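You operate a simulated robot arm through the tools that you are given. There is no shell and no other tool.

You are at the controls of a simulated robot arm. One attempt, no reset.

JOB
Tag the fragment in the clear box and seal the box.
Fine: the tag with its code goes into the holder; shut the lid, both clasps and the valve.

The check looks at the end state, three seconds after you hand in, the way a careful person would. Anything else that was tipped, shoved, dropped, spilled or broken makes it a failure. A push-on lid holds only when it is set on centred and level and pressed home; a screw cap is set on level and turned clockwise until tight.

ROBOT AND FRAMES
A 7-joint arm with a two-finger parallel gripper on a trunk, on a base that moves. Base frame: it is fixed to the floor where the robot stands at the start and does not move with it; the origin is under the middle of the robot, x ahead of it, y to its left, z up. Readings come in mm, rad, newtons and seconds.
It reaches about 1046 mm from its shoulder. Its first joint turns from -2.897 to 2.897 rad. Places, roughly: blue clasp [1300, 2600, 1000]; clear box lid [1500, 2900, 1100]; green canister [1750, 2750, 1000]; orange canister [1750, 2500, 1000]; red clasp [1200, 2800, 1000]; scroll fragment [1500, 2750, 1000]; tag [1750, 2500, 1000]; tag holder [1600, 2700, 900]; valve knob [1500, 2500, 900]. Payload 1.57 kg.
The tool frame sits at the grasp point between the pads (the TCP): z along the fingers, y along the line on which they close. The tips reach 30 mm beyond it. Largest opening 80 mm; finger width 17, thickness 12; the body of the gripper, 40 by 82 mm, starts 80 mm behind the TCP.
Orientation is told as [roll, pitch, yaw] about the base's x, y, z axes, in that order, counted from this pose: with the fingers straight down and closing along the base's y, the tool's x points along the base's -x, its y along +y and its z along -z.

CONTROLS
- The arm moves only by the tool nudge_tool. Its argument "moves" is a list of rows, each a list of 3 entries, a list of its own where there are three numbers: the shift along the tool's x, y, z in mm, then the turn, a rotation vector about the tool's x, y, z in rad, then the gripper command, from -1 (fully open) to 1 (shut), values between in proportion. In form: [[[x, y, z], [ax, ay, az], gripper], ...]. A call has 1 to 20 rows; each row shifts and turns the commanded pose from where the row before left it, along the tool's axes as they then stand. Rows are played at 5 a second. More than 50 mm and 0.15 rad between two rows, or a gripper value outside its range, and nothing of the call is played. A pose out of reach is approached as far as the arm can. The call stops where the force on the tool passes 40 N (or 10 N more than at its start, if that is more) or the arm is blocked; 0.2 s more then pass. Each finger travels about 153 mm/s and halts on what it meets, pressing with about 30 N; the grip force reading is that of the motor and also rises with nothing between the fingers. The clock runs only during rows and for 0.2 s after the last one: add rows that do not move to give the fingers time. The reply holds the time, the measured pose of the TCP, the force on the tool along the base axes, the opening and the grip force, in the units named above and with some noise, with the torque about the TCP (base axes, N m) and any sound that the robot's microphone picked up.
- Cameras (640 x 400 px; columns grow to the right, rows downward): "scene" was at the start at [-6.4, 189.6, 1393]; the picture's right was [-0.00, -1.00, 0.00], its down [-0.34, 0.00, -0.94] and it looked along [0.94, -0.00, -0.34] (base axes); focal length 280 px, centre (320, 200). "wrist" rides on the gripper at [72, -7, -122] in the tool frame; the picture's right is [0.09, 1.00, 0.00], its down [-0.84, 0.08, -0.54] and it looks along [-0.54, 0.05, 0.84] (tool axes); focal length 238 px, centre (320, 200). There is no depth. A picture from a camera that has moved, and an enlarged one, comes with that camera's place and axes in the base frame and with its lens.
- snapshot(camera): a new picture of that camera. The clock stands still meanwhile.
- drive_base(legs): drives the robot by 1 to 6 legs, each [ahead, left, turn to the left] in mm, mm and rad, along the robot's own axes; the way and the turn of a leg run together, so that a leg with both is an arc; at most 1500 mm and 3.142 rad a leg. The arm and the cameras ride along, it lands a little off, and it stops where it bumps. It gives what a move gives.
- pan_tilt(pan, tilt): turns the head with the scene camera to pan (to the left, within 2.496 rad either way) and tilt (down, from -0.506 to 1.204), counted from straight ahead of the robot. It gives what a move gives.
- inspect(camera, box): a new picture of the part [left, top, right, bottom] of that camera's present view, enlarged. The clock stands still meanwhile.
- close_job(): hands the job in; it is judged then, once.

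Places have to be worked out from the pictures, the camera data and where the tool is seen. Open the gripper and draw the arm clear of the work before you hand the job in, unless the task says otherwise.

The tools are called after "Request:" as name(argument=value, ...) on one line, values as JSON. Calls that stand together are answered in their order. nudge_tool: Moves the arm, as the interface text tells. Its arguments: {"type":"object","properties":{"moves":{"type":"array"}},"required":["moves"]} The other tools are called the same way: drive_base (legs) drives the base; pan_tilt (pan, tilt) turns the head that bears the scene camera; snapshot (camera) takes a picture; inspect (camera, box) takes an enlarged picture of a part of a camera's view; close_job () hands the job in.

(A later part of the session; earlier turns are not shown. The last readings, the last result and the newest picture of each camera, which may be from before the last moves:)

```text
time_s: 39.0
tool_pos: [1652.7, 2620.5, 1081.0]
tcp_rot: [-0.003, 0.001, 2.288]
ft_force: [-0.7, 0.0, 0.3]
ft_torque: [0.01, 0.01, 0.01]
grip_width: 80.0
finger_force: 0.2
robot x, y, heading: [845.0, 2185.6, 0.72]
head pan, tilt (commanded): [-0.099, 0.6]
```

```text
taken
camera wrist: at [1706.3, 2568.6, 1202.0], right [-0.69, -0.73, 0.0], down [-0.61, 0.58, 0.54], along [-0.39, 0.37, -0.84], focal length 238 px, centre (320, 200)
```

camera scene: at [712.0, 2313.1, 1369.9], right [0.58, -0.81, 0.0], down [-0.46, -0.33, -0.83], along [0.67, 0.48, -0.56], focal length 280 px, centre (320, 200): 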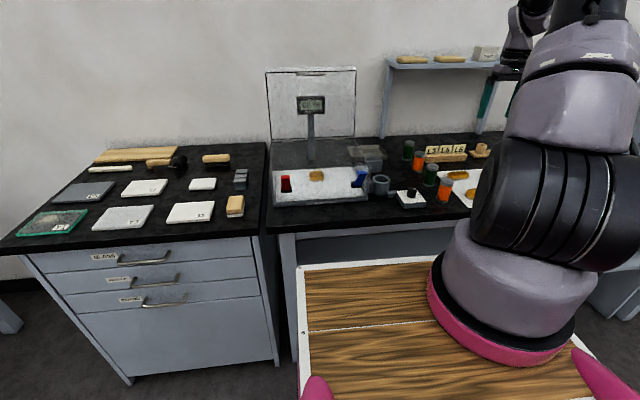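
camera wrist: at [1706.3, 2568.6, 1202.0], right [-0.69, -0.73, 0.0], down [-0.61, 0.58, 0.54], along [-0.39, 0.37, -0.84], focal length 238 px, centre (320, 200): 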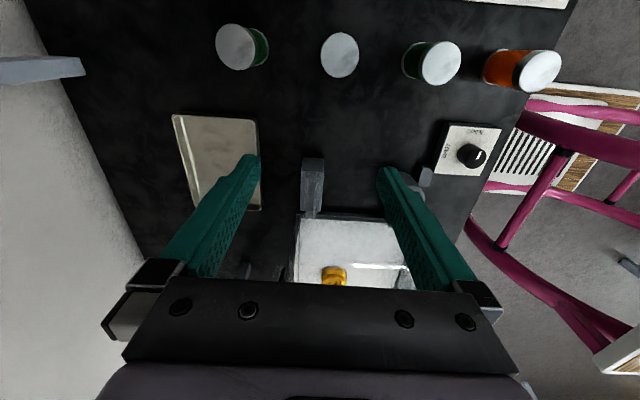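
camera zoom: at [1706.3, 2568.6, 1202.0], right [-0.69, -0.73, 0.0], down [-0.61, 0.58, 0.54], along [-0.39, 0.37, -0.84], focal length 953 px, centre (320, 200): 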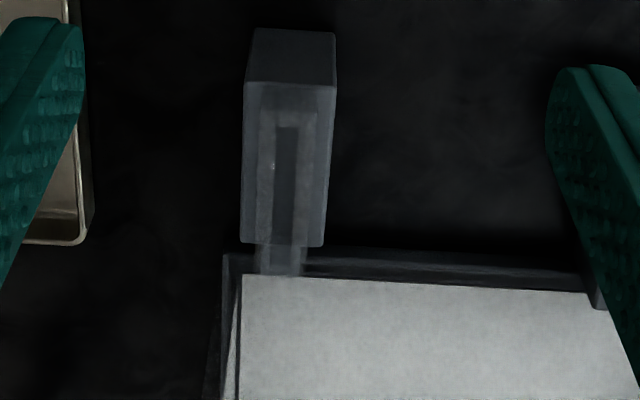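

I zoom more on the slot to read its ends and the clear collar.

Request:
inspect(camera="wrist", box=[298, 168, 332, 222])

Request:
inspect(camera="scene", box=[366, 150, 388, 166])

```text
7.41 times, centred on (315, 195) of wrist
camera zoom: at [1706.3, 2568.6, 1202.0], right [-0.69, -0.73, 0.0], down [-0.61, 0.58, 0.54], along [-0.39, 0.37, -0.84], focal length 1766 px, centre (357, 237)
```

zoom: 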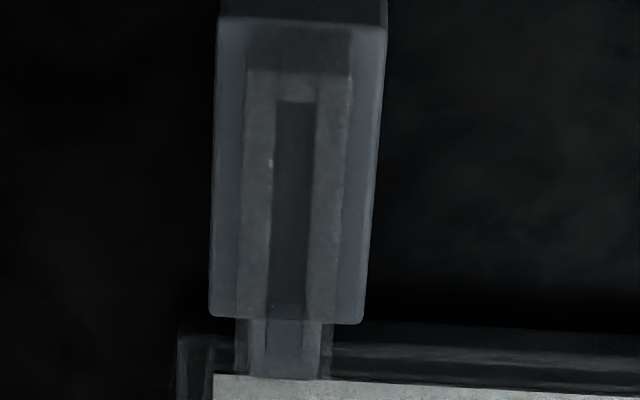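

```text
16.00 times, centred on (377, 158) of scene
camera zoom: at [712.0, 2313.1, 1369.9], right [0.58, -0.81, 0.0], down [-0.46, -0.33, -0.83], along [0.67, 0.48, -0.56], focal length 4487 px, centre (-592, 872)
```

zoom: 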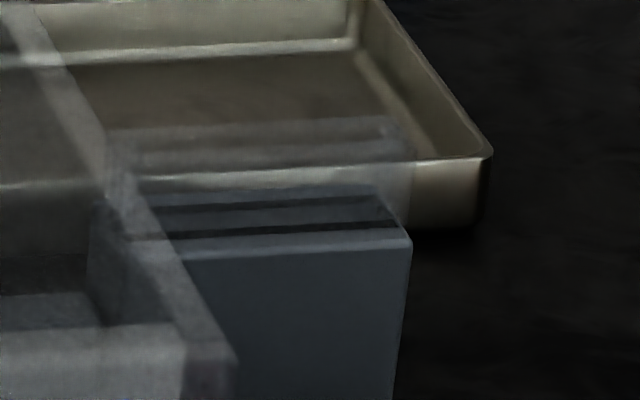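

The holder's pocket is a clear tube over a slot: gap about 7.6 mm wide at F≈2973, L≈952–1006, rim z≈928. Now I shift the base 150 mm to the right so the tag rack is well in reach, then look at the tags from the side.

Request:
drive_base(legs=[[0, -150, 0]])

Request:
snapshot(camera="wrist")

Request:
snapshot(camera="scene")

```text
time_s: 40.4
tool_pos: [1752.7, 2504.8, 1081.7]
tcp_rot: [-0.004, 0.0, 2.29]
ft_force: [0.6, 0.6, -0.5]
ft_torque: [0.04, 0.02, 0.0]
grip_width: 80.1
finger_force: 0.0
robot x, y, heading: [937.4, 2070.2, 0.723]
head pan, tilt (commanded): [-0.099, 0.6]
```

```text
taken
camera wrist: at [1805.9, 2454.8, 1201.9], right [-0.69, -0.73, 0.0], down [-0.61, 0.58, 0.54], along [-0.39, 0.37, -0.84], focal length 238 px, centre (320, 200)
```

wrist: 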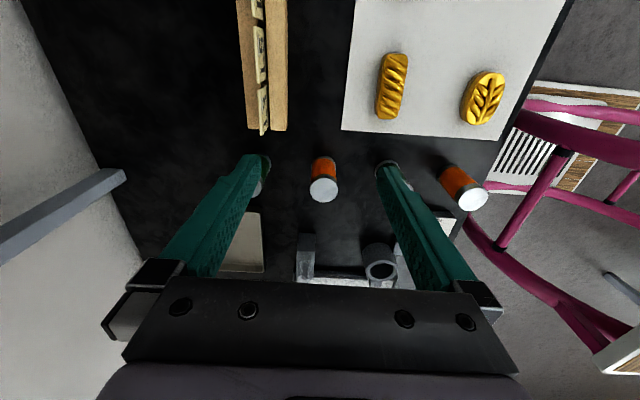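

```text
taken
camera scene: at [811.4, 2200.1, 1369.9], right [0.58, -0.81, 0.0], down [-0.46, -0.33, -0.83], along [0.67, 0.48, -0.56], focal length 280 px, centre (320, 200)
```

scene: 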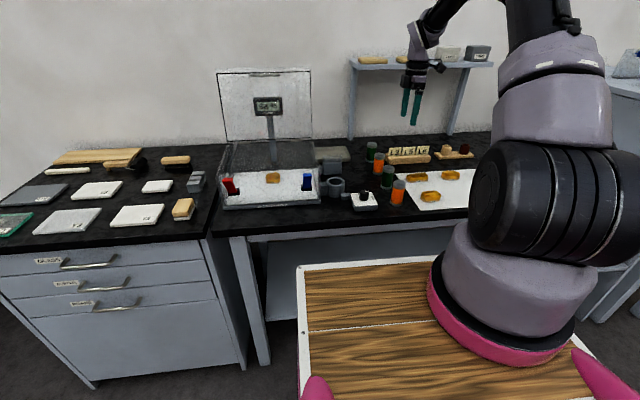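

I move towards the rack's right side to view the L6 tag edge-on.

Request:
nudge_tool(moves=[[[40, -10, 0], [0, 0, 0], -1], [[40, -10, 0], [0, 0, 0], -1], [[40, -10, 0], [0, 0, 0], -1], [[40, -10, 0], [0, 0, 0], -1], [[40, -12, 0], [0, 0, 0], -1], [[0, 0, 0], [0, 0, 0], -1], [[0, 0, 0], [0, 0, 0], -1]])

Request:
snapshot(camera="wrist")

Request:
inspect(camera="wrist", box=[270, 110, 370, 210])

```text
time_s: 42.0
tool_pos: [1925.3, 2389.0, 1081.4]
tcp_rot: [-0.002, 0.0, 2.289]
ft_force: [-0.9, -0.4, 0.3]
ft_torque: [-0.01, 0.01, -0.03]
grip_width: 80.2
finger_force: 0.0
robot x, y, heading: [936.5, 2072.1, 0.724]
head pan, tilt (commanded): [-0.099, 0.6]
```

```text
taken
camera wrist: at [1977.2, 2338.5, 1201.8], right [-0.69, -0.72, 0.0], down [-0.61, 0.58, 0.54], along [-0.39, 0.37, -0.84], focal length 238 px, centre (320, 200)
```

wrist: 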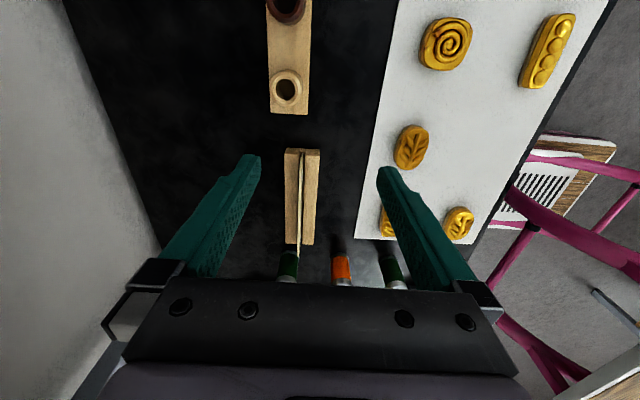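

```text
4.00 times, centred on (320, 160) of wrist
camera zoom: at [1977.2, 2338.5, 1201.8], right [-0.69, -0.72, 0.0], down [-0.61, 0.58, 0.54], along [-0.39, 0.37, -0.84], focal length 953 px, centre (320, 360)
```

zoom: 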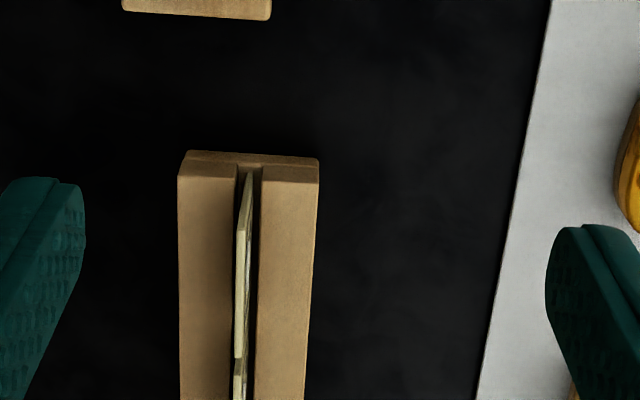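

The tag stands in a groove, seen edge-on. I zoom in to measure it.

Request:
inspect(camera="wrist", box=[280, 140, 340, 180])

Request:
inspect(camera="wrist", box=[275, 180, 335, 265])

```text
10.00 times, centred on (310, 160) of wrist
camera zoom: at [1977.2, 2338.5, 1201.8], right [-0.69, -0.72, 0.0], down [-0.61, 0.58, 0.54], along [-0.39, 0.37, -0.84], focal length 2384 px, centre (420, 600)
```

zoom: 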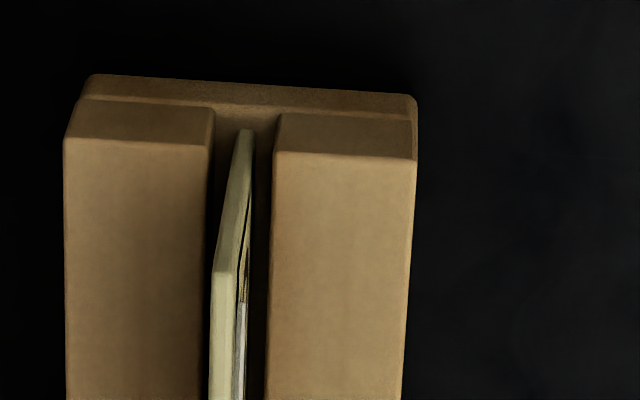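

```text
4.71 times, centred on (305, 222) of wrist
camera zoom: at [1977.2, 2338.5, 1201.8], right [-0.69, -0.72, 0.0], down [-0.61, 0.58, 0.54], along [-0.39, 0.37, -0.84], focal length 1122 px, centre (391, 94)
```

zoom: 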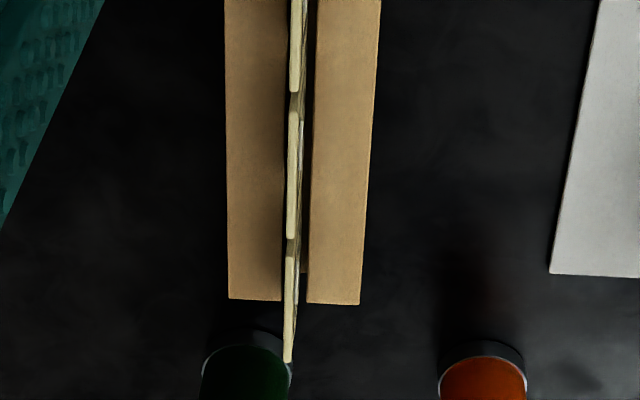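

The L6 tag is near vertical at about F 3042, L 608, top z≈925, thickness ≈3.5 mm; image lines show the bench is turned about 0.03 rad more than my tool. I correct the yaw, move over the tag and come down part of the way to check alignment.

Request:
nudge_tool(moves=[[[0, 0, 0], [0, 0, -0.029], -1], [[-42, -10, 0], [0, 0, 0], -1], [[-40, -11, 0], [0, 0, 0], -1], [[0, 0, 35], [0, 0, 0], -1], [[0, 0, 35], [0, 0, 0], -1], [[0, 0, 0], [0, 0, 0], -1], [[0, 0, 0], [0, 0, 0], -1]])

Request:
snapshot(camera="wrist")

Request:
inspect(camera="wrist", box=[270, 120, 370, 220])

Request:
inspect(camera="scene", box=[370, 100, 450, 170])

```text
time_s: 43.6
tool_pos: [1884.7, 2465.1, 1010.2]
tcp_rot: [-0.005, 0.0, 2.318]
ft_force: [-0.2, 0.1, 0.3]
ft_torque: [-0.03, 0.0, 0.02]
grip_width: 79.9
finger_force: 0.1
robot x, y, heading: [941.8, 2071.9, 0.723]
head pan, tilt (commanded): [-0.099, 0.6]
```

```text
taken
camera wrist: at [1938.7, 2414.4, 1131.7], right [-0.67, -0.74, 0.0], down [-0.63, 0.56, 0.54], along [-0.4, 0.36, -0.84], focal length 238 px, centre (320, 200)
```

wrist: 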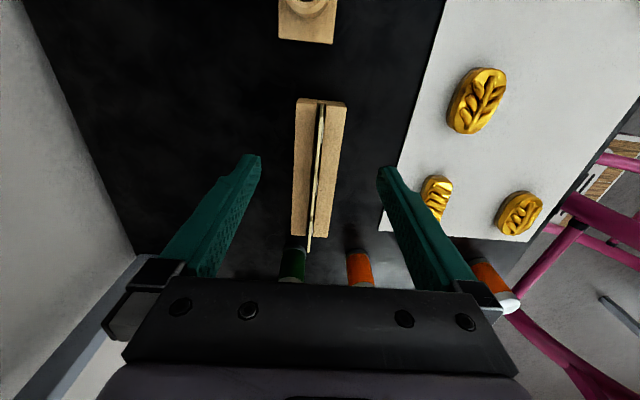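

```text
4.00 times, centred on (320, 170) of wrist
camera zoom: at [1938.7, 2414.4, 1131.7], right [-0.67, -0.74, 0.0], down [-0.63, 0.56, 0.54], along [-0.4, 0.36, -0.84], focal length 953 px, centre (320, 320)
```

zoom: 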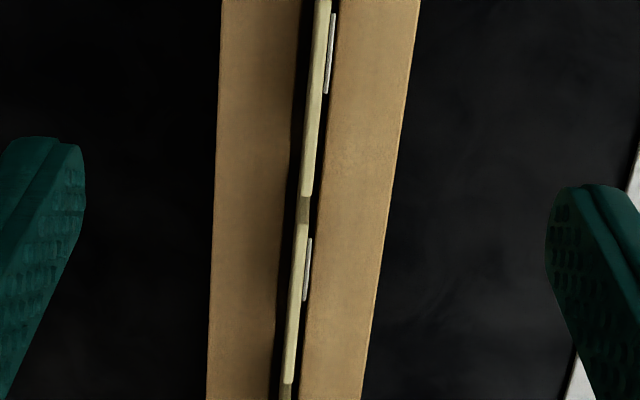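

```text
5.71 times, centred on (410, 135) of scene
camera zoom: at [811.4, 2200.0, 1369.9], right [0.58, -0.81, 0.0], down [-0.46, -0.33, -0.83], along [0.67, 0.48, -0.56], focal length 1602 px, centre (-194, 571)
```

zoom: 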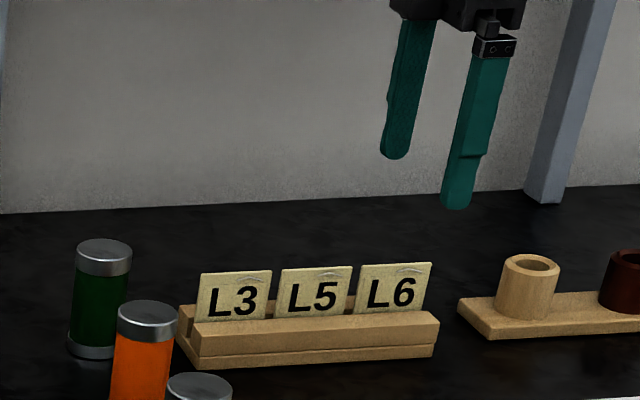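

The tool axis meets the tag top within about 1.5 mm and is centred on L6. I shift 1.4 mm away from the robot, lower to TCP z≈933 (tips ≈903, above the rails) and check before closing.

Request:
nudge_tool(moves=[[[0, -1.4, 30], [0, 0, 0], -1], [[0, 0, 30], [0, 0, 0], -1], [[0, 0, 17], [0, 0, 0], -1], [[0, 0, 0], [0, 0, 0], -1], [[0, 0, 0], [0, 0, 0], -1]])

Request:
inspect(camera="wrist", box=[240, 100, 400, 220])

Request:
inspect(camera="scene", box=[370, 110, 450, 170])

```text
time_s: 44.8
tool_pos: [1884.4, 2465.4, 933.6]
tcp_rot: [-0.005, 0.0, 2.318]
ft_force: [-0.5, -0.2, -0.1]
ft_torque: [0.0, 0.02, 0.02]
grip_width: 79.7
finger_force: 0.0
robot x, y, heading: [937.5, 2073.6, 0.722]
head pan, tilt (commanded): [-0.099, 0.6]
```

```text
3.33 times, centred on (320, 160) of wrist
camera zoom: at [1939.0, 2415.7, 1054.8], right [-0.67, -0.74, 0.0], down [-0.63, 0.56, 0.54], along [-0.4, 0.36, -0.84], focal length 794 px, centre (320, 333)
```

zoom: 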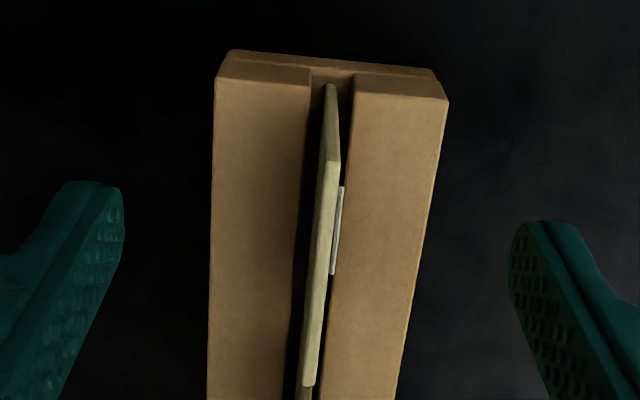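

```text
6.67 times, centred on (410, 140) of scene
camera zoom: at [811.4, 2200.0, 1369.9], right [0.58, -0.81, 0.0], down [-0.46, -0.33, -0.83], along [0.67, 0.48, -0.56], focal length 1870 px, centre (-280, 600)
```

zoom: 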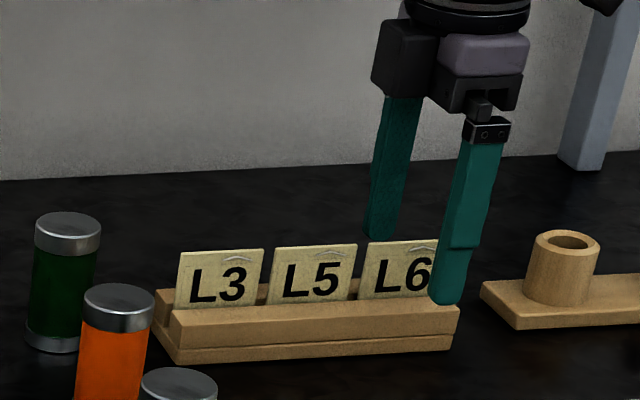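

Fingers straddle L6 properly and the tag is centred. I close the gripper in stages.

Request:
nudge_tool(moves=[[[0, 0, 0], [0, 0, 0], 0], [[0, 0, 0], [0, 0, 0], 0.5], [[0, 0, 0], [0, 0, 0], 0.75], [[0, 0, 0], [0, 0, 0], 0.85], [[0, 0, 0], [0, 0, 0], 0.92], [[0, 0, 0], [0, 0, 0], 1], [[0, 0, 0], [0, 0, 0], 1], [[0, 0, 0], [0, 0, 0], 1]])

Request:
inspect(camera="wrist", box=[240, 100, 400, 220])

Request:
inspect(camera="scene", box=[370, 110, 450, 170])

```text
time_s: 46.6
tool_pos: [1885.4, 2464.4, 934.4]
tcp_rot: [-0.003, 0.0, 2.32]
ft_force: [0.3, 0.3, -0.4]
ft_torque: [0.04, 0.03, -0.01]
grip_width: 0.7
finger_force: 23.4
robot x, y, heading: [938.6, 2072.8, 0.72]
head pan, tilt (commanded): [-0.099, 0.6]
```

```text
3.33 times, centred on (320, 160) of wrist
camera zoom: at [1939.1, 2415.7, 1054.9], right [-0.67, -0.74, 0.0], down [-0.63, 0.56, 0.54], along [-0.4, 0.36, -0.84], focal length 794 px, centre (320, 333)
```

zoom: 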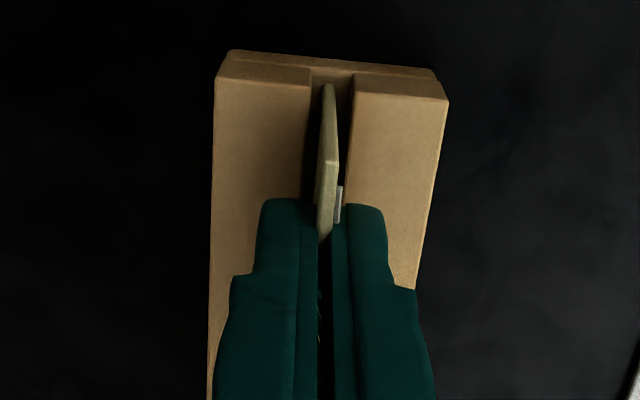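

```text
6.67 times, centred on (410, 140) of scene
camera zoom: at [811.4, 2200.0, 1369.9], right [0.58, -0.81, 0.0], down [-0.46, -0.33, -0.83], along [0.67, 0.48, -0.56], focal length 1870 px, centre (-280, 600)
```

zoom: 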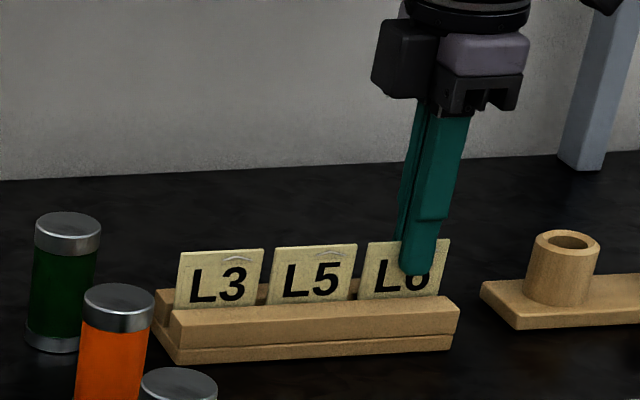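

The fingers hold the tag's upper part (grip force 23 N). I lift slowly by 15 mm and check that only L6 rises.

Request:
nudge_tool(moves=[[[0, 0, -5], [0, 0, 0], 1], [[0, 0, -5], [0, 0, 0], 1], [[0, 0, -5], [0, 0, 0], 1], [[0, 0, 0], [0, 0, 0], 1]])

Request:
inspect(camera="scene", box=[370, 110, 450, 170])

Request:
inspect(camera="wrist", box=[240, 100, 400, 220])

```text
time_s: 47.6
tool_pos: [1884.9, 2466.2, 948.3]
tcp_rot: [-0.004, 0.001, 2.32]
ft_force: [0.0, 0.8, 0.2]
ft_torque: [0.01, -0.01, 0.02]
grip_width: 0.8
finger_force: 22.7
robot x, y, heading: [939.6, 2067.2, 0.719]
head pan, tilt (commanded): [-0.099, 0.6]
```

```text
6.67 times, centred on (410, 140) of scene
camera zoom: at [811.5, 2200.0, 1369.9], right [0.58, -0.81, 0.0], down [-0.46, -0.33, -0.83], along [0.67, 0.48, -0.56], focal length 1870 px, centre (-280, 600)
```

zoom: 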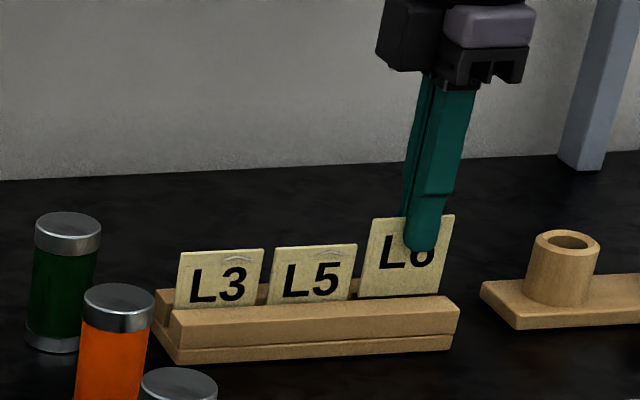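

```text
3.33 times, centred on (320, 160) of wrist
camera zoom: at [1938.9, 2416.0, 1070.0], right [-0.67, -0.74, 0.0], down [-0.63, 0.56, 0.54], along [-0.4, 0.36, -0.84], focal length 794 px, centre (320, 333)
```

zoom: 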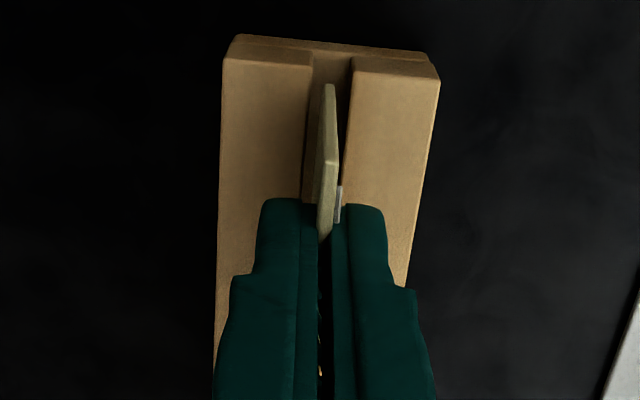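

L6 came up cleanly and the others stayed. I raise it fully out of the rack and look at it.

Request:
nudge_tool(moves=[[[0, 0, -20], [0, 0, 0], 1], [[0, 0, -25], [0, 0, 0], 1], [[0, 0, -30], [0, 0, 0], 1], [[0, 0, -35], [0, 0, 0], 1], [[0, 0, 0], [0, 0, 0], 1], [[0, 0, 0], [0, 0, 0], 1]])

Request:
inspect(camera="scene", box=[370, 90, 450, 170])

Request:
inspect(camera="wrist", box=[240, 60, 400, 220])

```text
time_s: 49.0
tool_pos: [1885.3, 2465.8, 1058.7]
tcp_rot: [-0.003, 0.001, 2.32]
ft_force: [-0.2, 0.2, -0.5]
ft_torque: [-0.02, -0.02, 0.0]
grip_width: 0.8
finger_force: 23.2
robot x, y, heading: [941.0, 2069.6, 0.722]
head pan, tilt (commanded): [-0.099, 0.6]
```

```text
5.00 times, centred on (410, 130) of scene
camera zoom: at [811.5, 2200.0, 1369.9], right [0.58, -0.81, 0.0], down [-0.46, -0.33, -0.83], along [0.67, 0.48, -0.56], focal length 1402 px, centre (-130, 550)
```

zoom: 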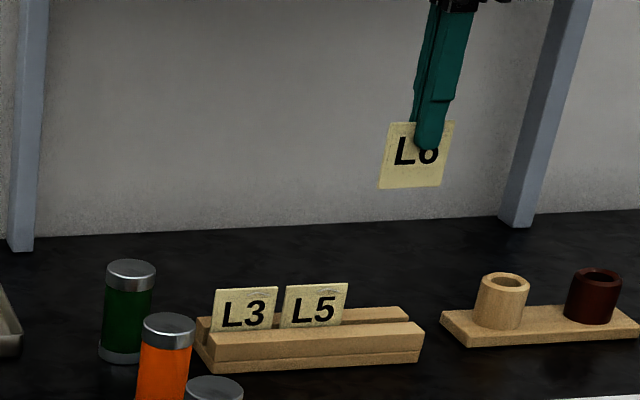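

```text
2.50 times, centred on (320, 140) of wrist
camera zoom: at [1939.5, 2415.7, 1180.1], right [-0.67, -0.74, 0.0], down [-0.63, 0.56, 0.54], along [-0.4, 0.36, -0.84], focal length 596 px, centre (320, 350)
```

zoom: 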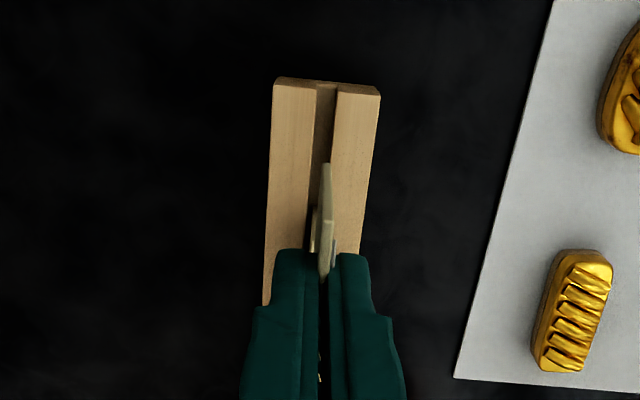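

The tag is held squarely: about 61 mm tall, bottom ≈70 mm below the TCP. I carry it at z≈1058 to above the holder pocket (1588, 2698).

Request:
nudge_tool(moves=[[[-37, 6, 0], [0, 0, 0], 1], [[-37, 6, 0], [0, 0, 0], 1], [[-37, 6, 0], [0, 0, 0], 1], [[-37, 6, 0], [0, 0, 0], 1], [[-37, 6, 0], [0, 0, 0], 1], [[-37, 6, 0], [0, 0, 0], 1], [[-37, 6, 0], [0, 0, 0], 1], [[-37, 6, 0], [0, 0, 0], 1], [[-37, 6, 0], [0, 0, 0], 1], [[-25, 6, 0], [0, 0, 0], 1], [[0, 0, 0], [0, 0, 0], 1], [[0, 0, 0], [0, 0, 0], 1]])

Request:
snapshot(camera="wrist")

Request:
snapshot(camera="scene")

Request:
inspect(camera="wrist", box=[270, 100, 370, 220])

```text
time_s: 51.6
tool_pos: [1597.0, 2686.9, 1060.3]
tcp_rot: [-0.004, -0.001, 2.32]
ft_force: [0.7, 0.1, 0.1]
ft_torque: [-0.01, 0.0, 0.0]
grip_width: 1.2
finger_force: 22.5
robot x, y, heading: [941.2, 2073.6, 0.719]
head pan, tilt (commanded): [-0.099, 0.6]
```

```text
taken
camera wrist: at [1651.4, 2637.5, 1180.4], right [-0.67, -0.74, 0.0], down [-0.63, 0.56, 0.54], along [-0.4, 0.36, -0.84], focal length 238 px, centre (320, 200)
```

wrist: 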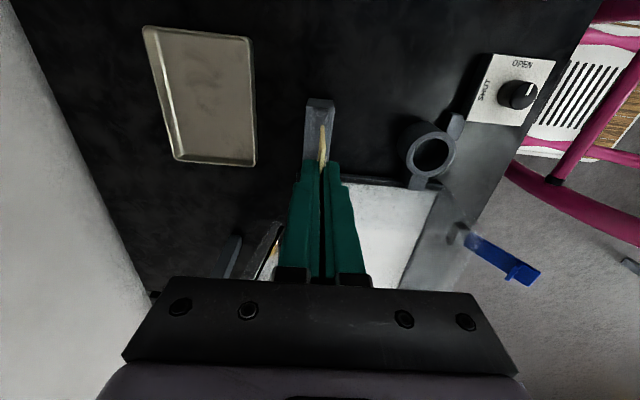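

```text
taken
camera scene: at [811.4, 2200.1, 1369.9], right [0.58, -0.81, 0.0], down [-0.46, -0.33, -0.83], along [0.67, 0.48, -0.56], focal length 280 px, centre (320, 200)
```

scene: 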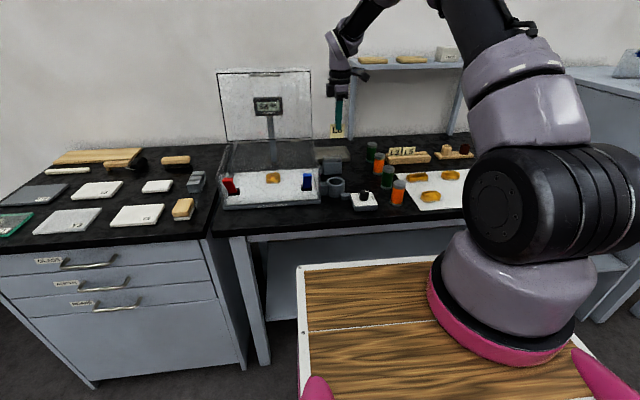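

```text
3.33 times, centred on (320, 160) of wrist
camera zoom: at [1651.4, 2637.5, 1180.4], right [-0.67, -0.74, 0.0], down [-0.63, 0.56, 0.54], along [-0.4, 0.36, -0.84], focal length 794 px, centre (320, 333)
```

zoom: 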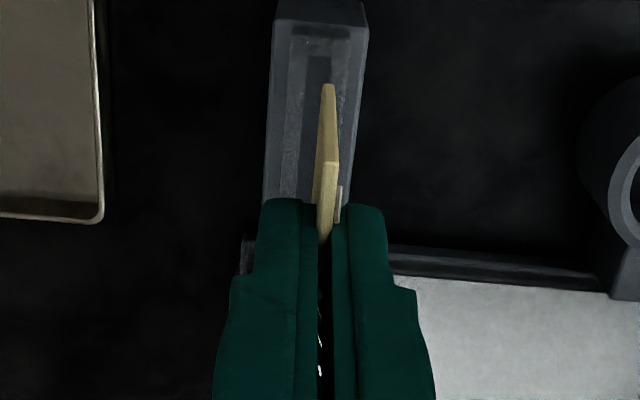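

The tag is just short of the pocket. I enlarge the view of the pocket beneath the tag to measure the remaining offset.

Request:
inspect(camera="wrist", box=[295, 95, 345, 165])

Request:
inspect(camera="scene", box=[310, 90, 360, 180])

```text
5.71 times, centred on (320, 130) of wrist
camera zoom: at [1651.4, 2637.5, 1180.4], right [-0.67, -0.74, 0.0], down [-0.63, 0.56, 0.54], along [-0.4, 0.36, -0.84], focal length 1362 px, centre (320, 600)
```

zoom: 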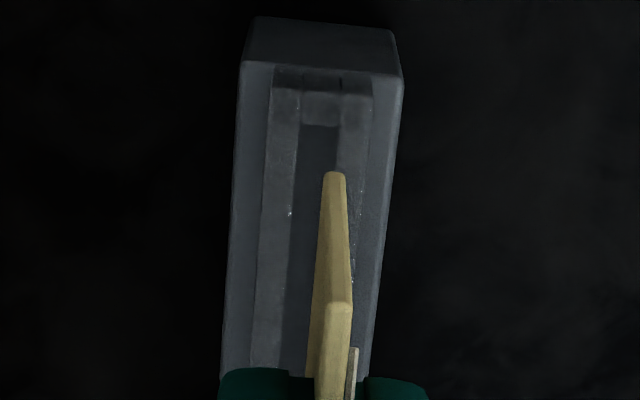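

```text
4.44 times, centred on (335, 135) of scene
camera zoom: at [811.4, 2200.1, 1369.9], right [0.58, -0.81, 0.0], down [-0.46, -0.33, -0.83], along [0.67, 0.48, -0.56], focal length 1246 px, centre (253, 489)
```

zoom: 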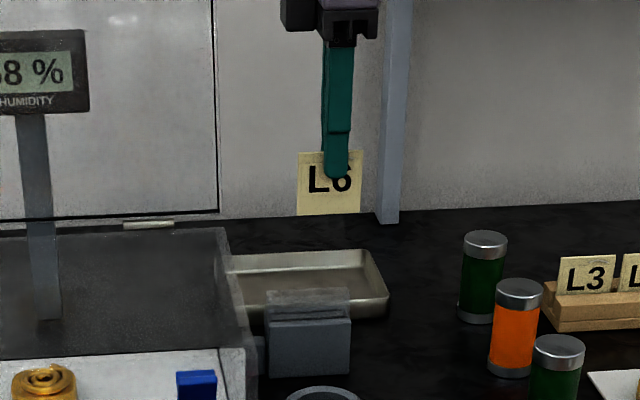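

The tag turns out to be about square (48.6 × 48 mm), bottom ≈56.5 mm below the TCP; the pocket rim is at z≈925 with interior L' 875–930, and the gap centre is ≈1 mm farther than the tag. I move 14.7 mm left and 1 mm away, and lower to 13 mm above the rim.

Request:
nudge_tool(moves=[[[-14.7, -1.0, 0], [0, 0, 0], 1], [[0, 0, 30], [0, 0, 0], 1], [[0, 0, 34], [0, 0, 0], 1], [[0, 0, 0], [0, 0, 0], 1], [[0, 0, 0], [0, 0, 0], 1]])

Request:
inspect(camera="wrist", box=[285, 95, 365, 175])

Request:
inspect(camera="scene", box=[300, 60, 370, 190])

Request:
snapshot(camera="wrist")

```text
time_s: 52.8
tool_pos: [1588.4, 2698.6, 996.4]
tcp_rot: [-0.003, -0.001, 2.317]
ft_force: [1.0, 0.0, 0.5]
ft_torque: [0.01, 0.02, 0.0]
grip_width: 0.7
finger_force: 23.4
robot x, y, heading: [935.3, 2073.8, 0.723]
head pan, tilt (commanded): [-0.099, 0.6]
```

```text
5.00 times, centred on (325, 135) of wrist
camera zoom: at [1642.2, 2649.4, 1116.1], right [-0.67, -0.74, 0.0], down [-0.63, 0.56, 0.54], along [-0.4, 0.36, -0.84], focal length 1192 px, centre (295, 525)
```

zoom: 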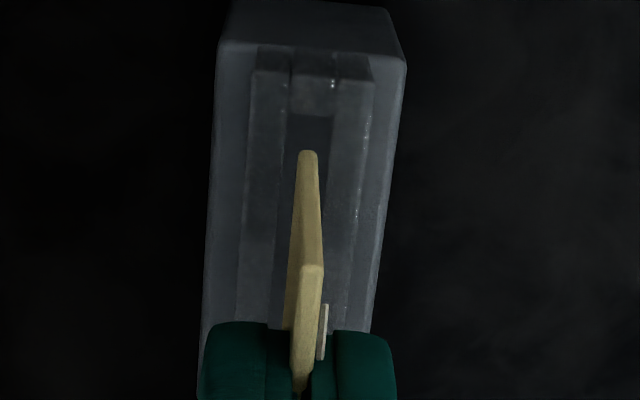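

```text
3.08 times, centred on (335, 125) of scene
camera zoom: at [811.4, 2200.1, 1369.9], right [0.58, -0.81, 0.0], down [-0.46, -0.33, -0.83], along [0.67, 0.48, -0.56], focal length 863 px, centre (274, 431)
```

zoom: 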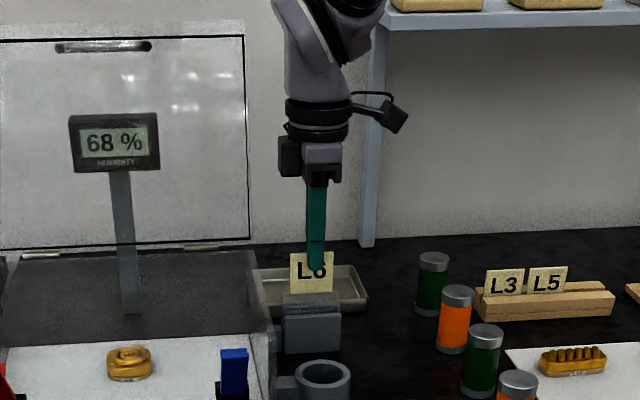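

```text
taken
camera wrist: at [1642.2, 2649.4, 1116.1], right [-0.67, -0.74, 0.0], down [-0.63, 0.56, 0.54], along [-0.4, 0.36, -0.84], focal length 238 px, centre (320, 200)
```

wrist: 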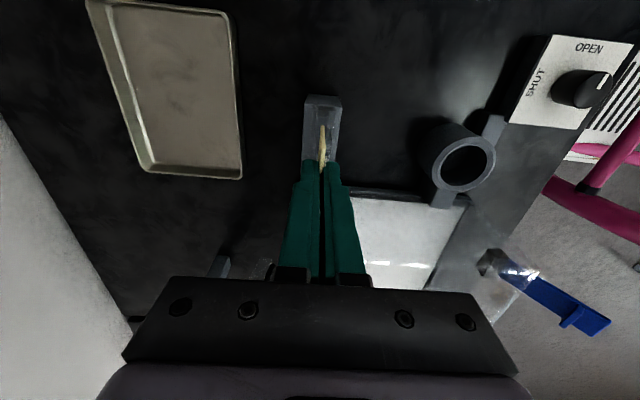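

The tag is over the gap within about 1 mm in both directions and the wrist clears the open lid. I shift 0.8 mm left and lower slowly so the tag's bottom enters the pocket, checking force.

Request:
nudge_tool(moves=[[[-0.8, 0, 5], [0, 0, 0], 1], [[0, 0, 5], [0, 0, 0], 1], [[0, 0, 4], [0, 0, 0], 1], [[0, 0, 3], [0, 0, 0], 1], [[0, 0, 3], [0, 0, 0], 1], [[0, 0, 0], [0, 0, 0], 1]])

Request:
inspect(camera="wrist", box=[285, 95, 365, 175])

Request:
inspect(camera="scene", box=[310, 130, 350, 180])

```text
time_s: 54.2
tool_pos: [1587.2, 2699.9, 974.4]
tcp_rot: [-0.003, 0.001, 2.321]
ft_force: [-0.1, 0.9, -0.5]
ft_torque: [0.02, -0.01, -0.02]
grip_width: 0.5
finger_force: 23.0
robot x, y, heading: [938.7, 2076.8, 0.717]
head pan, tilt (commanded): [-0.099, 0.6]
```

```text
5.00 times, centred on (325, 135) of wrist
camera zoom: at [1641.7, 2649.3, 1095.9], right [-0.67, -0.74, 0.0], down [-0.63, 0.56, 0.54], along [-0.4, 0.36, -0.84], focal length 1192 px, centre (295, 525)
```

zoom: 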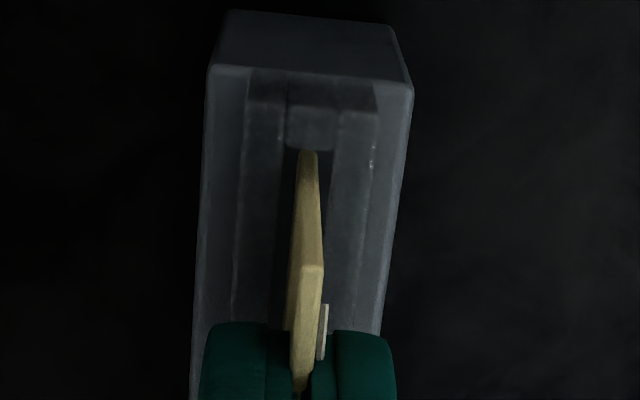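

```text
8.00 times, centred on (330, 155) of scene
camera zoom: at [811.4, 2200.1, 1369.9], right [0.58, -0.81, 0.0], down [-0.46, -0.33, -0.83], along [0.67, 0.48, -0.56], focal length 2244 px, centre (240, 560)
```

zoom: 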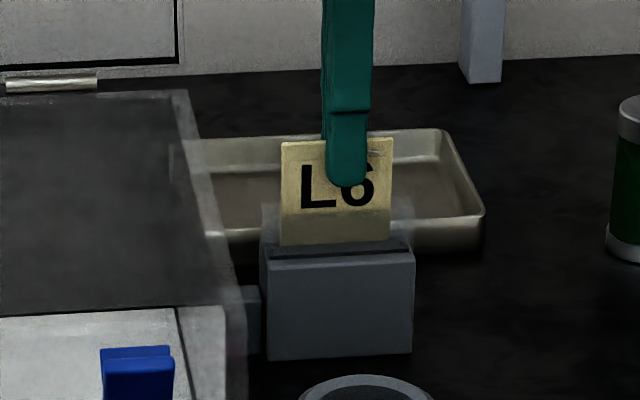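

No contact so far and the tag's lower edge is inside the pocket (seen through the pane). I keep lowering in small steps.

Request:
nudge_tool(moves=[[[0, 0, 3], [0, 0, 0], 1], [[0, 0, 3], [0, 0, 0], 1], [[0, 0, 3], [0, 0, 0], 1], [[0, 0, 3], [0, 0, 0], 1], [[0, 0, 0], [0, 0, 0], 1]])

Request:
inspect(camera="wrist", box=[285, 95, 365, 175])

Request:
inspect(camera="scene", box=[310, 130, 350, 180])

```text
time_s: 55.4
tool_pos: [1587.0, 2700.1, 964.8]
tcp_rot: [-0.006, -0.001, 2.32]
ft_force: [0.6, 1.1, 26.2]
ft_torque: [0.08, -0.01, 0.01]
grip_width: 0.9
finger_force: 23.5
robot x, y, heading: [938.9, 2067.5, 0.722]
head pan, tilt (commanded): [-0.099, 0.6]
```

```text
5.00 times, centred on (325, 135) of wrist
camera zoom: at [1641.4, 2649.5, 1085.5], right [-0.67, -0.74, -0.01], down [-0.63, 0.56, 0.54], along [-0.4, 0.36, -0.84], focal length 1192 px, centre (295, 525)
```

zoom: 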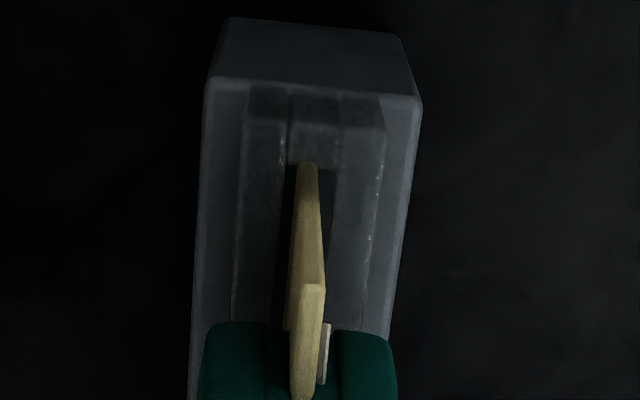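

```text
8.00 times, centred on (330, 155) of scene
camera zoom: at [810.7, 2199.4, 1369.9], right [0.58, -0.81, 0.0], down [-0.46, -0.33, -0.83], along [0.67, 0.48, -0.56], focal length 2244 px, centre (240, 560)
```

zoom: 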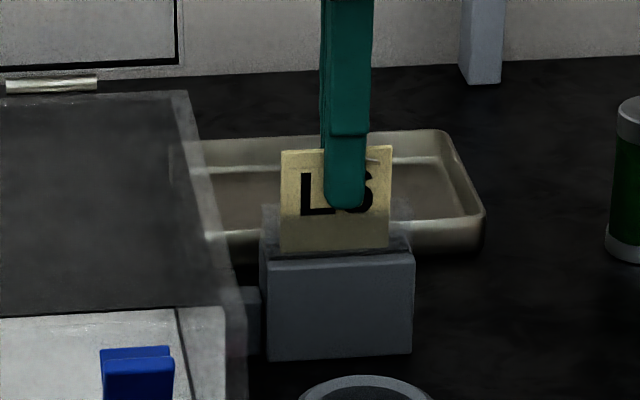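

Contact at z≈912: the tag has landed on the pocket floor (26 N, it slipped up a few mm in the grip). I ease off 1 mm and open the fingers gradually.

Request:
nudge_tool(moves=[[[0, 0, -1.2], [0, 0, 0], 1], [[0, 0, 0], [0, 0, 0], 0.95], [[0, 0, 0], [0, 0, 0], 0.9], [[0, 0, 0], [0, 0, 0], 0.85], [[0, 0, 0], [0, 0, 0], 0.75], [[0, 0, 0], [0, 0, 0], 0.6], [[0, 0, 0], [0, 0, 0], 0.4], [[0, 0, 0], [0, 0, 0], 0.2], [[0, 0, 0], [0, 0, 0], 0.2]])

Request:
inspect(camera="wrist", box=[285, 95, 365, 175])

Request:
inspect(camera="scene", box=[310, 130, 350, 180])

```text
time_s: 57.4
tool_pos: [1587.4, 2698.4, 963.9]
tcp_rot: [-0.002, -0.001, 2.32]
ft_force: [-0.3, 0.7, 0.0]
ft_torque: [0.01, 0.04, 0.02]
grip_width: 32.0
finger_force: 0.0
robot x, y, heading: [938.4, 2074.6, 0.721]
head pan, tilt (commanded): [-0.099, 0.6]
```

```text
5.00 times, centred on (325, 135) of wrist
camera zoom: at [1641.8, 2649.6, 1085.3], right [-0.67, -0.74, 0.0], down [-0.63, 0.56, 0.54], along [-0.4, 0.36, -0.84], focal length 1192 px, centre (295, 525)
```

zoom: 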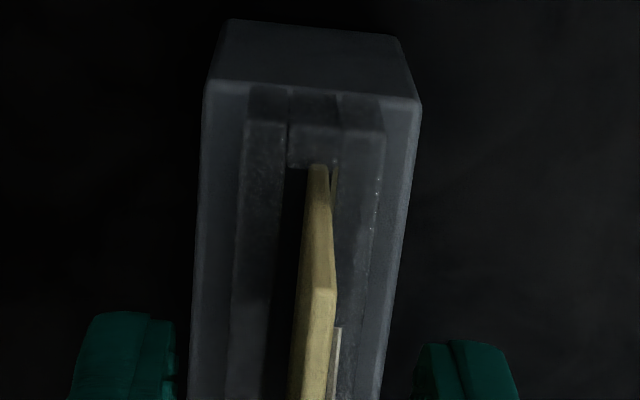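

```text
8.00 times, centred on (330, 155) of scene
camera zoom: at [811.4, 2200.1, 1369.9], right [0.58, -0.81, 0.0], down [-0.46, -0.33, -0.83], along [0.67, 0.48, -0.56], focal length 2244 px, centre (240, 560)
```

zoom: 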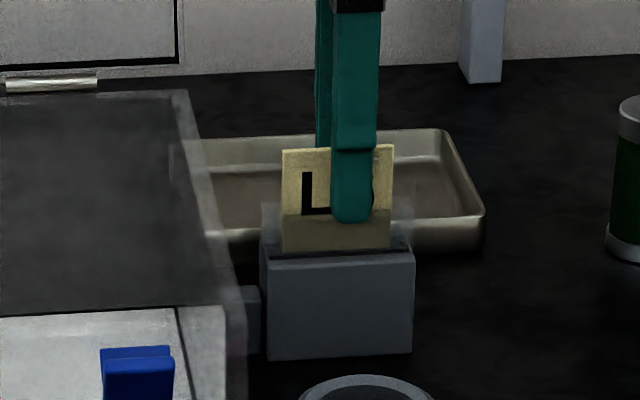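

The tag stands by itself in the pocket. I raise the gripper straight up and look at it.

Request:
nudge_tool(moves=[[[0, 0, -20], [0, 0, 0], 0.2], [[0, 0, -40], [0, 0, 0], 0.2], [[0, 0, -45], [0, 0, 0], 0.2], [[40, 0, 0], [0, 0, 0], 0.2], [[40, 0, 0], [0, 0, 0], 0.2], [[40, 0, 0], [0, 0, 0], 0.2], [[0, 0, 0], [0, 0, 0], 0.2]])

Request:
inspect(camera="wrist", box=[270, 150, 370, 250])

Request:
inspect(camera="scene", box=[310, 140, 350, 180])

Request:
snapshot(camera="scene")

```text
time_s: 59.0
tool_pos: [1670.9, 2610.3, 1070.2]
tcp_rot: [-0.003, 0.0, 2.319]
ft_force: [-1.2, 0.0, -0.5]
ft_torque: [-0.01, -0.03, -0.02]
grip_width: 32.0
finger_force: 0.0
robot x, y, heading: [939.3, 2075.7, 0.724]
head pan, tilt (commanded): [-0.099, 0.6]
```

```text
4.00 times, centred on (320, 200) of wrist
camera zoom: at [1724.0, 2561.0, 1190.3], right [-0.67, -0.74, 0.0], down [-0.63, 0.56, 0.54], along [-0.4, 0.36, -0.84], focal length 953 px, centre (320, 200)
```

zoom: 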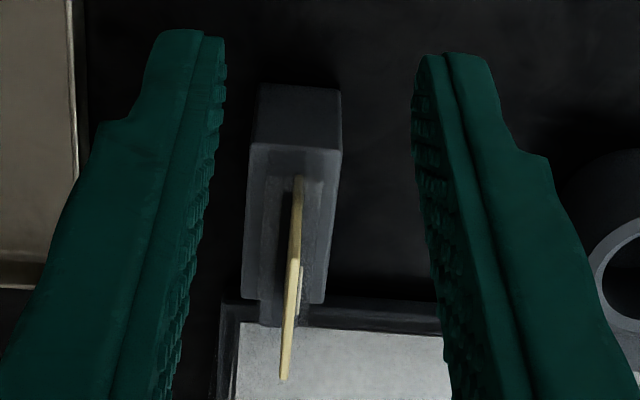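

```text
10.00 times, centred on (330, 160) of scene
camera zoom: at [811.4, 2200.1, 1369.9], right [0.58, -0.81, 0.0], down [-0.46, -0.33, -0.83], along [0.67, 0.48, -0.56], focal length 2804 px, centre (220, 600)
```

zoom: 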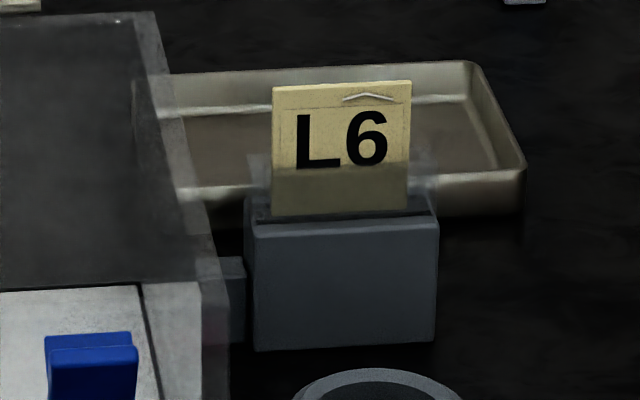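

```text
taken
camera scene: at [811.4, 2200.1, 1369.9], right [0.58, -0.81, 0.0], down [-0.46, -0.33, -0.83], along [0.67, 0.48, -0.56], focal length 280 px, centre (320, 200)
```

scene: 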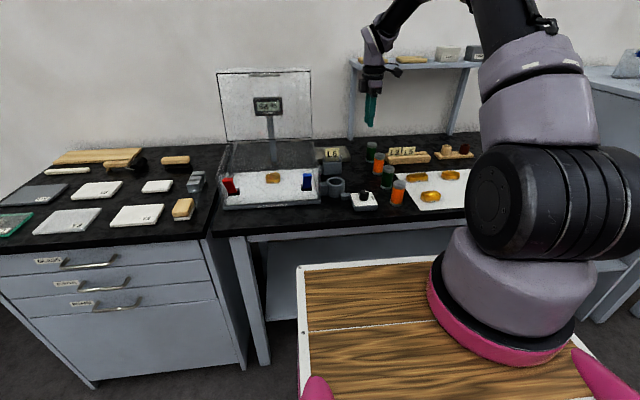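

The tag L6 stands upright in the holder, readable. Next the lid: I take an enlarged view of it from this second head position to triangulate where its top edge and handle are.

Request:
inspect(camera="scene", box=[210, 60, 322, 130])

Request:
inspect(camera="scene", box=[210, 130, 338, 210])

```text
5.71 times, centred on (266, 95) of scene
camera zoom: at [811.4, 2200.1, 1369.9], right [0.58, -0.81, 0.0], down [-0.46, -0.33, -0.83], along [0.67, 0.48, -0.56], focal length 1602 px, centre (629, 800)
```

zoom: 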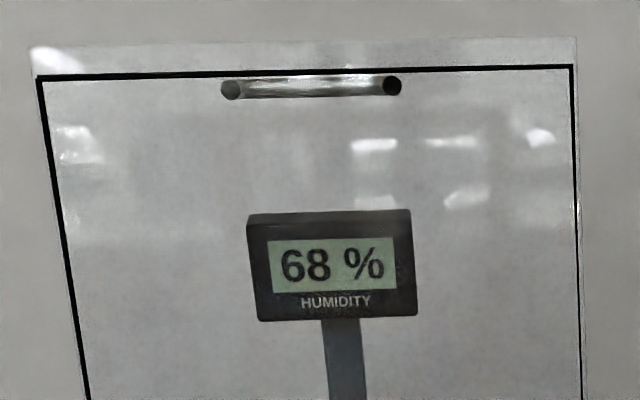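

```text
5.00 times, centred on (274, 170) of scene
camera zoom: at [811.4, 2200.1, 1369.9], right [0.58, -0.81, 0.0], down [-0.46, -0.33, -0.83], along [0.67, 0.48, -0.56], focal length 1402 px, centre (550, 350)
```

zoom: 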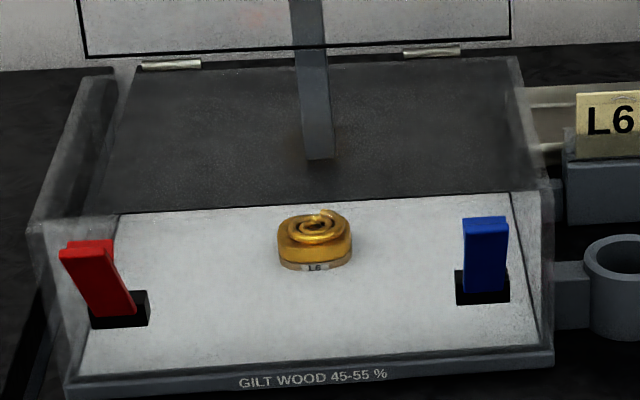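

Triangulated: lid hinge near F'≈3034, z≈984; lid radius ≈228 mm, leaning back ≈7°, its top edge at z≈1211, F'≈3060; the handle bar sits 13 mm behind the lid. I retract and raise the tool, then drive the base 200 mm left to be better placed for the box.

Request:
nudge_tool(moves=[[[0, 35, -30], [0, 0, 0], 0.2], [[0, 35, -30], [0, 0, 0], 0], [[0, 35, -30], [0, 0, 0], -0.5], [[0, 35, -30], [0, 0, 0], -0.8], [[0, 35, -30], [0, 0, 0], -0.8], [[0, 25, 0], [0, 0, 0], -0.8], [[0, 0, 0], [0, 0, 0], -0.8]])

Request:
drive_base(legs=[[0, 200, 0]])

Request:
snapshot(camera="scene")

Request:
snapshot(camera="wrist")

```text
time_s: 60.6
tool_pos: [1522.3, 2475.6, 1219.1]
tcp_rot: [-0.002, -0.001, 2.317]
ft_force: [0.0, 0.2, 0.4]
ft_torque: [-0.02, 0.04, -0.03]
grip_width: 72.3
finger_force: 0.0
robot x, y, heading: [938.3, 2069.6, 0.72]
head pan, tilt (commanded): [-0.099, 0.6]
```

```text
time_s: 62.2
tool_pos: [1388.8, 2625.8, 1217.8]
tcp_rot: [-0.003, -0.001, 2.322]
ft_force: [-0.7, -0.3, -0.2]
ft_torque: [0.01, -0.01, -0.01]
grip_width: 71.9
finger_force: 0.1
robot x, y, heading: [806.1, 2223.5, 0.726]
head pan, tilt (commanded): [-0.099, 0.6]
```

```text
taken
camera scene: at [679.0, 2349.8, 1369.9], right [0.58, -0.81, 0.0], down [-0.46, -0.33, -0.83], along [0.67, 0.48, -0.56], focal length 280 px, centre (320, 200)
```

scene: 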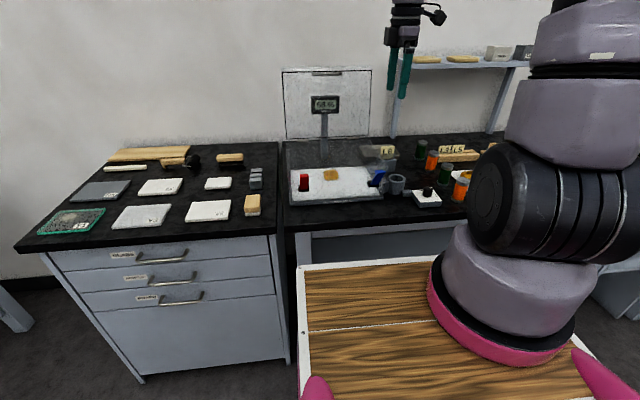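

```text
taken
camera wrist: at [1443.1, 2577.2, 1339.1], right [-0.67, -0.75, 0.0], down [-0.63, 0.56, 0.54], along [-0.4, 0.36, -0.84], focal length 238 px, centre (320, 200)
```

wrist: 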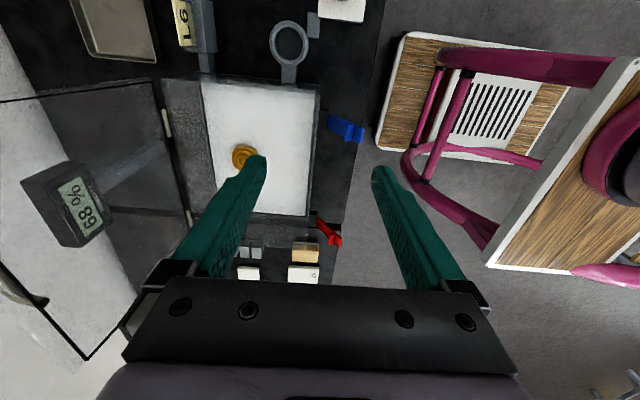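

The view confirms my estimates (handle end appears where computed). I raise the tool and move over the lid's top edge centre (F''≈3070, L''≈1109), fingers open 72 mm, tips about 20 mm above the lid edge.

Request:
nudge_tool(moves=[[[0, 0, -48], [0, 0, 0], -0.8], [[0, 0, -3], [0, 0, 0], -0.8], [[-22.7, -43.8, 0], [0, 0, 0], -0.8], [[-22.7, -43.8, 0], [0, 0, 0], -0.8], [[-22.7, -43.8, 0], [0, 0, 0], -0.8], [[-22.7, -43.8, 0], [0, 0, 0], -0.8], [[-22.7, -43.8, 0], [0, 0, 0], -0.8], [[-22.7, -43.8, 0], [0, 0, 0], -0.8], [[0, 0, 0], [0, 0, 0], -0.8], [[0, 0, 0], [0, 0, 0], -0.8]])

Request:
snapshot(camera="wrist")

Request:
snapshot(camera="scene")

```text
time_s: 64.4
tool_pos: [1487.6, 2904.7, 1269.2]
tcp_rot: [-0.001, 0.0, 2.323]
ft_force: [-0.7, -0.8, 0.1]
ft_torque: [0.0, 0.01, -0.03]
grip_width: 72.0
finger_force: 0.1
robot x, y, heading: [807.2, 2220.5, 0.725]
head pan, tilt (commanded): [-0.099, 0.6]
```

```text
taken
camera wrist: at [1541.6, 2856.3, 1390.9], right [-0.66, -0.75, 0.0], down [-0.63, 0.56, 0.54], along [-0.4, 0.36, -0.84], focal length 238 px, centre (320, 200)
```

wrist: 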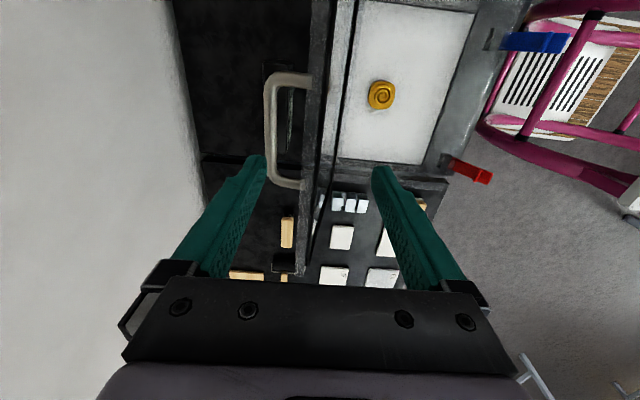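

```text
taken
camera scene: at [678.9, 2349.8, 1369.9], right [0.58, -0.81, 0.0], down [-0.46, -0.33, -0.83], along [0.67, 0.48, -0.57], focal length 280 px, centre (320, 200)
```

scene: 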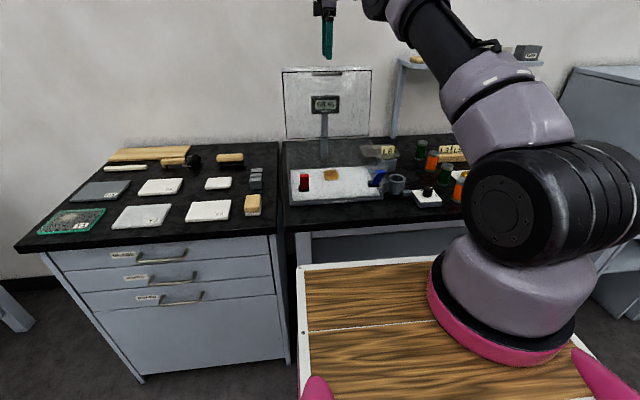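

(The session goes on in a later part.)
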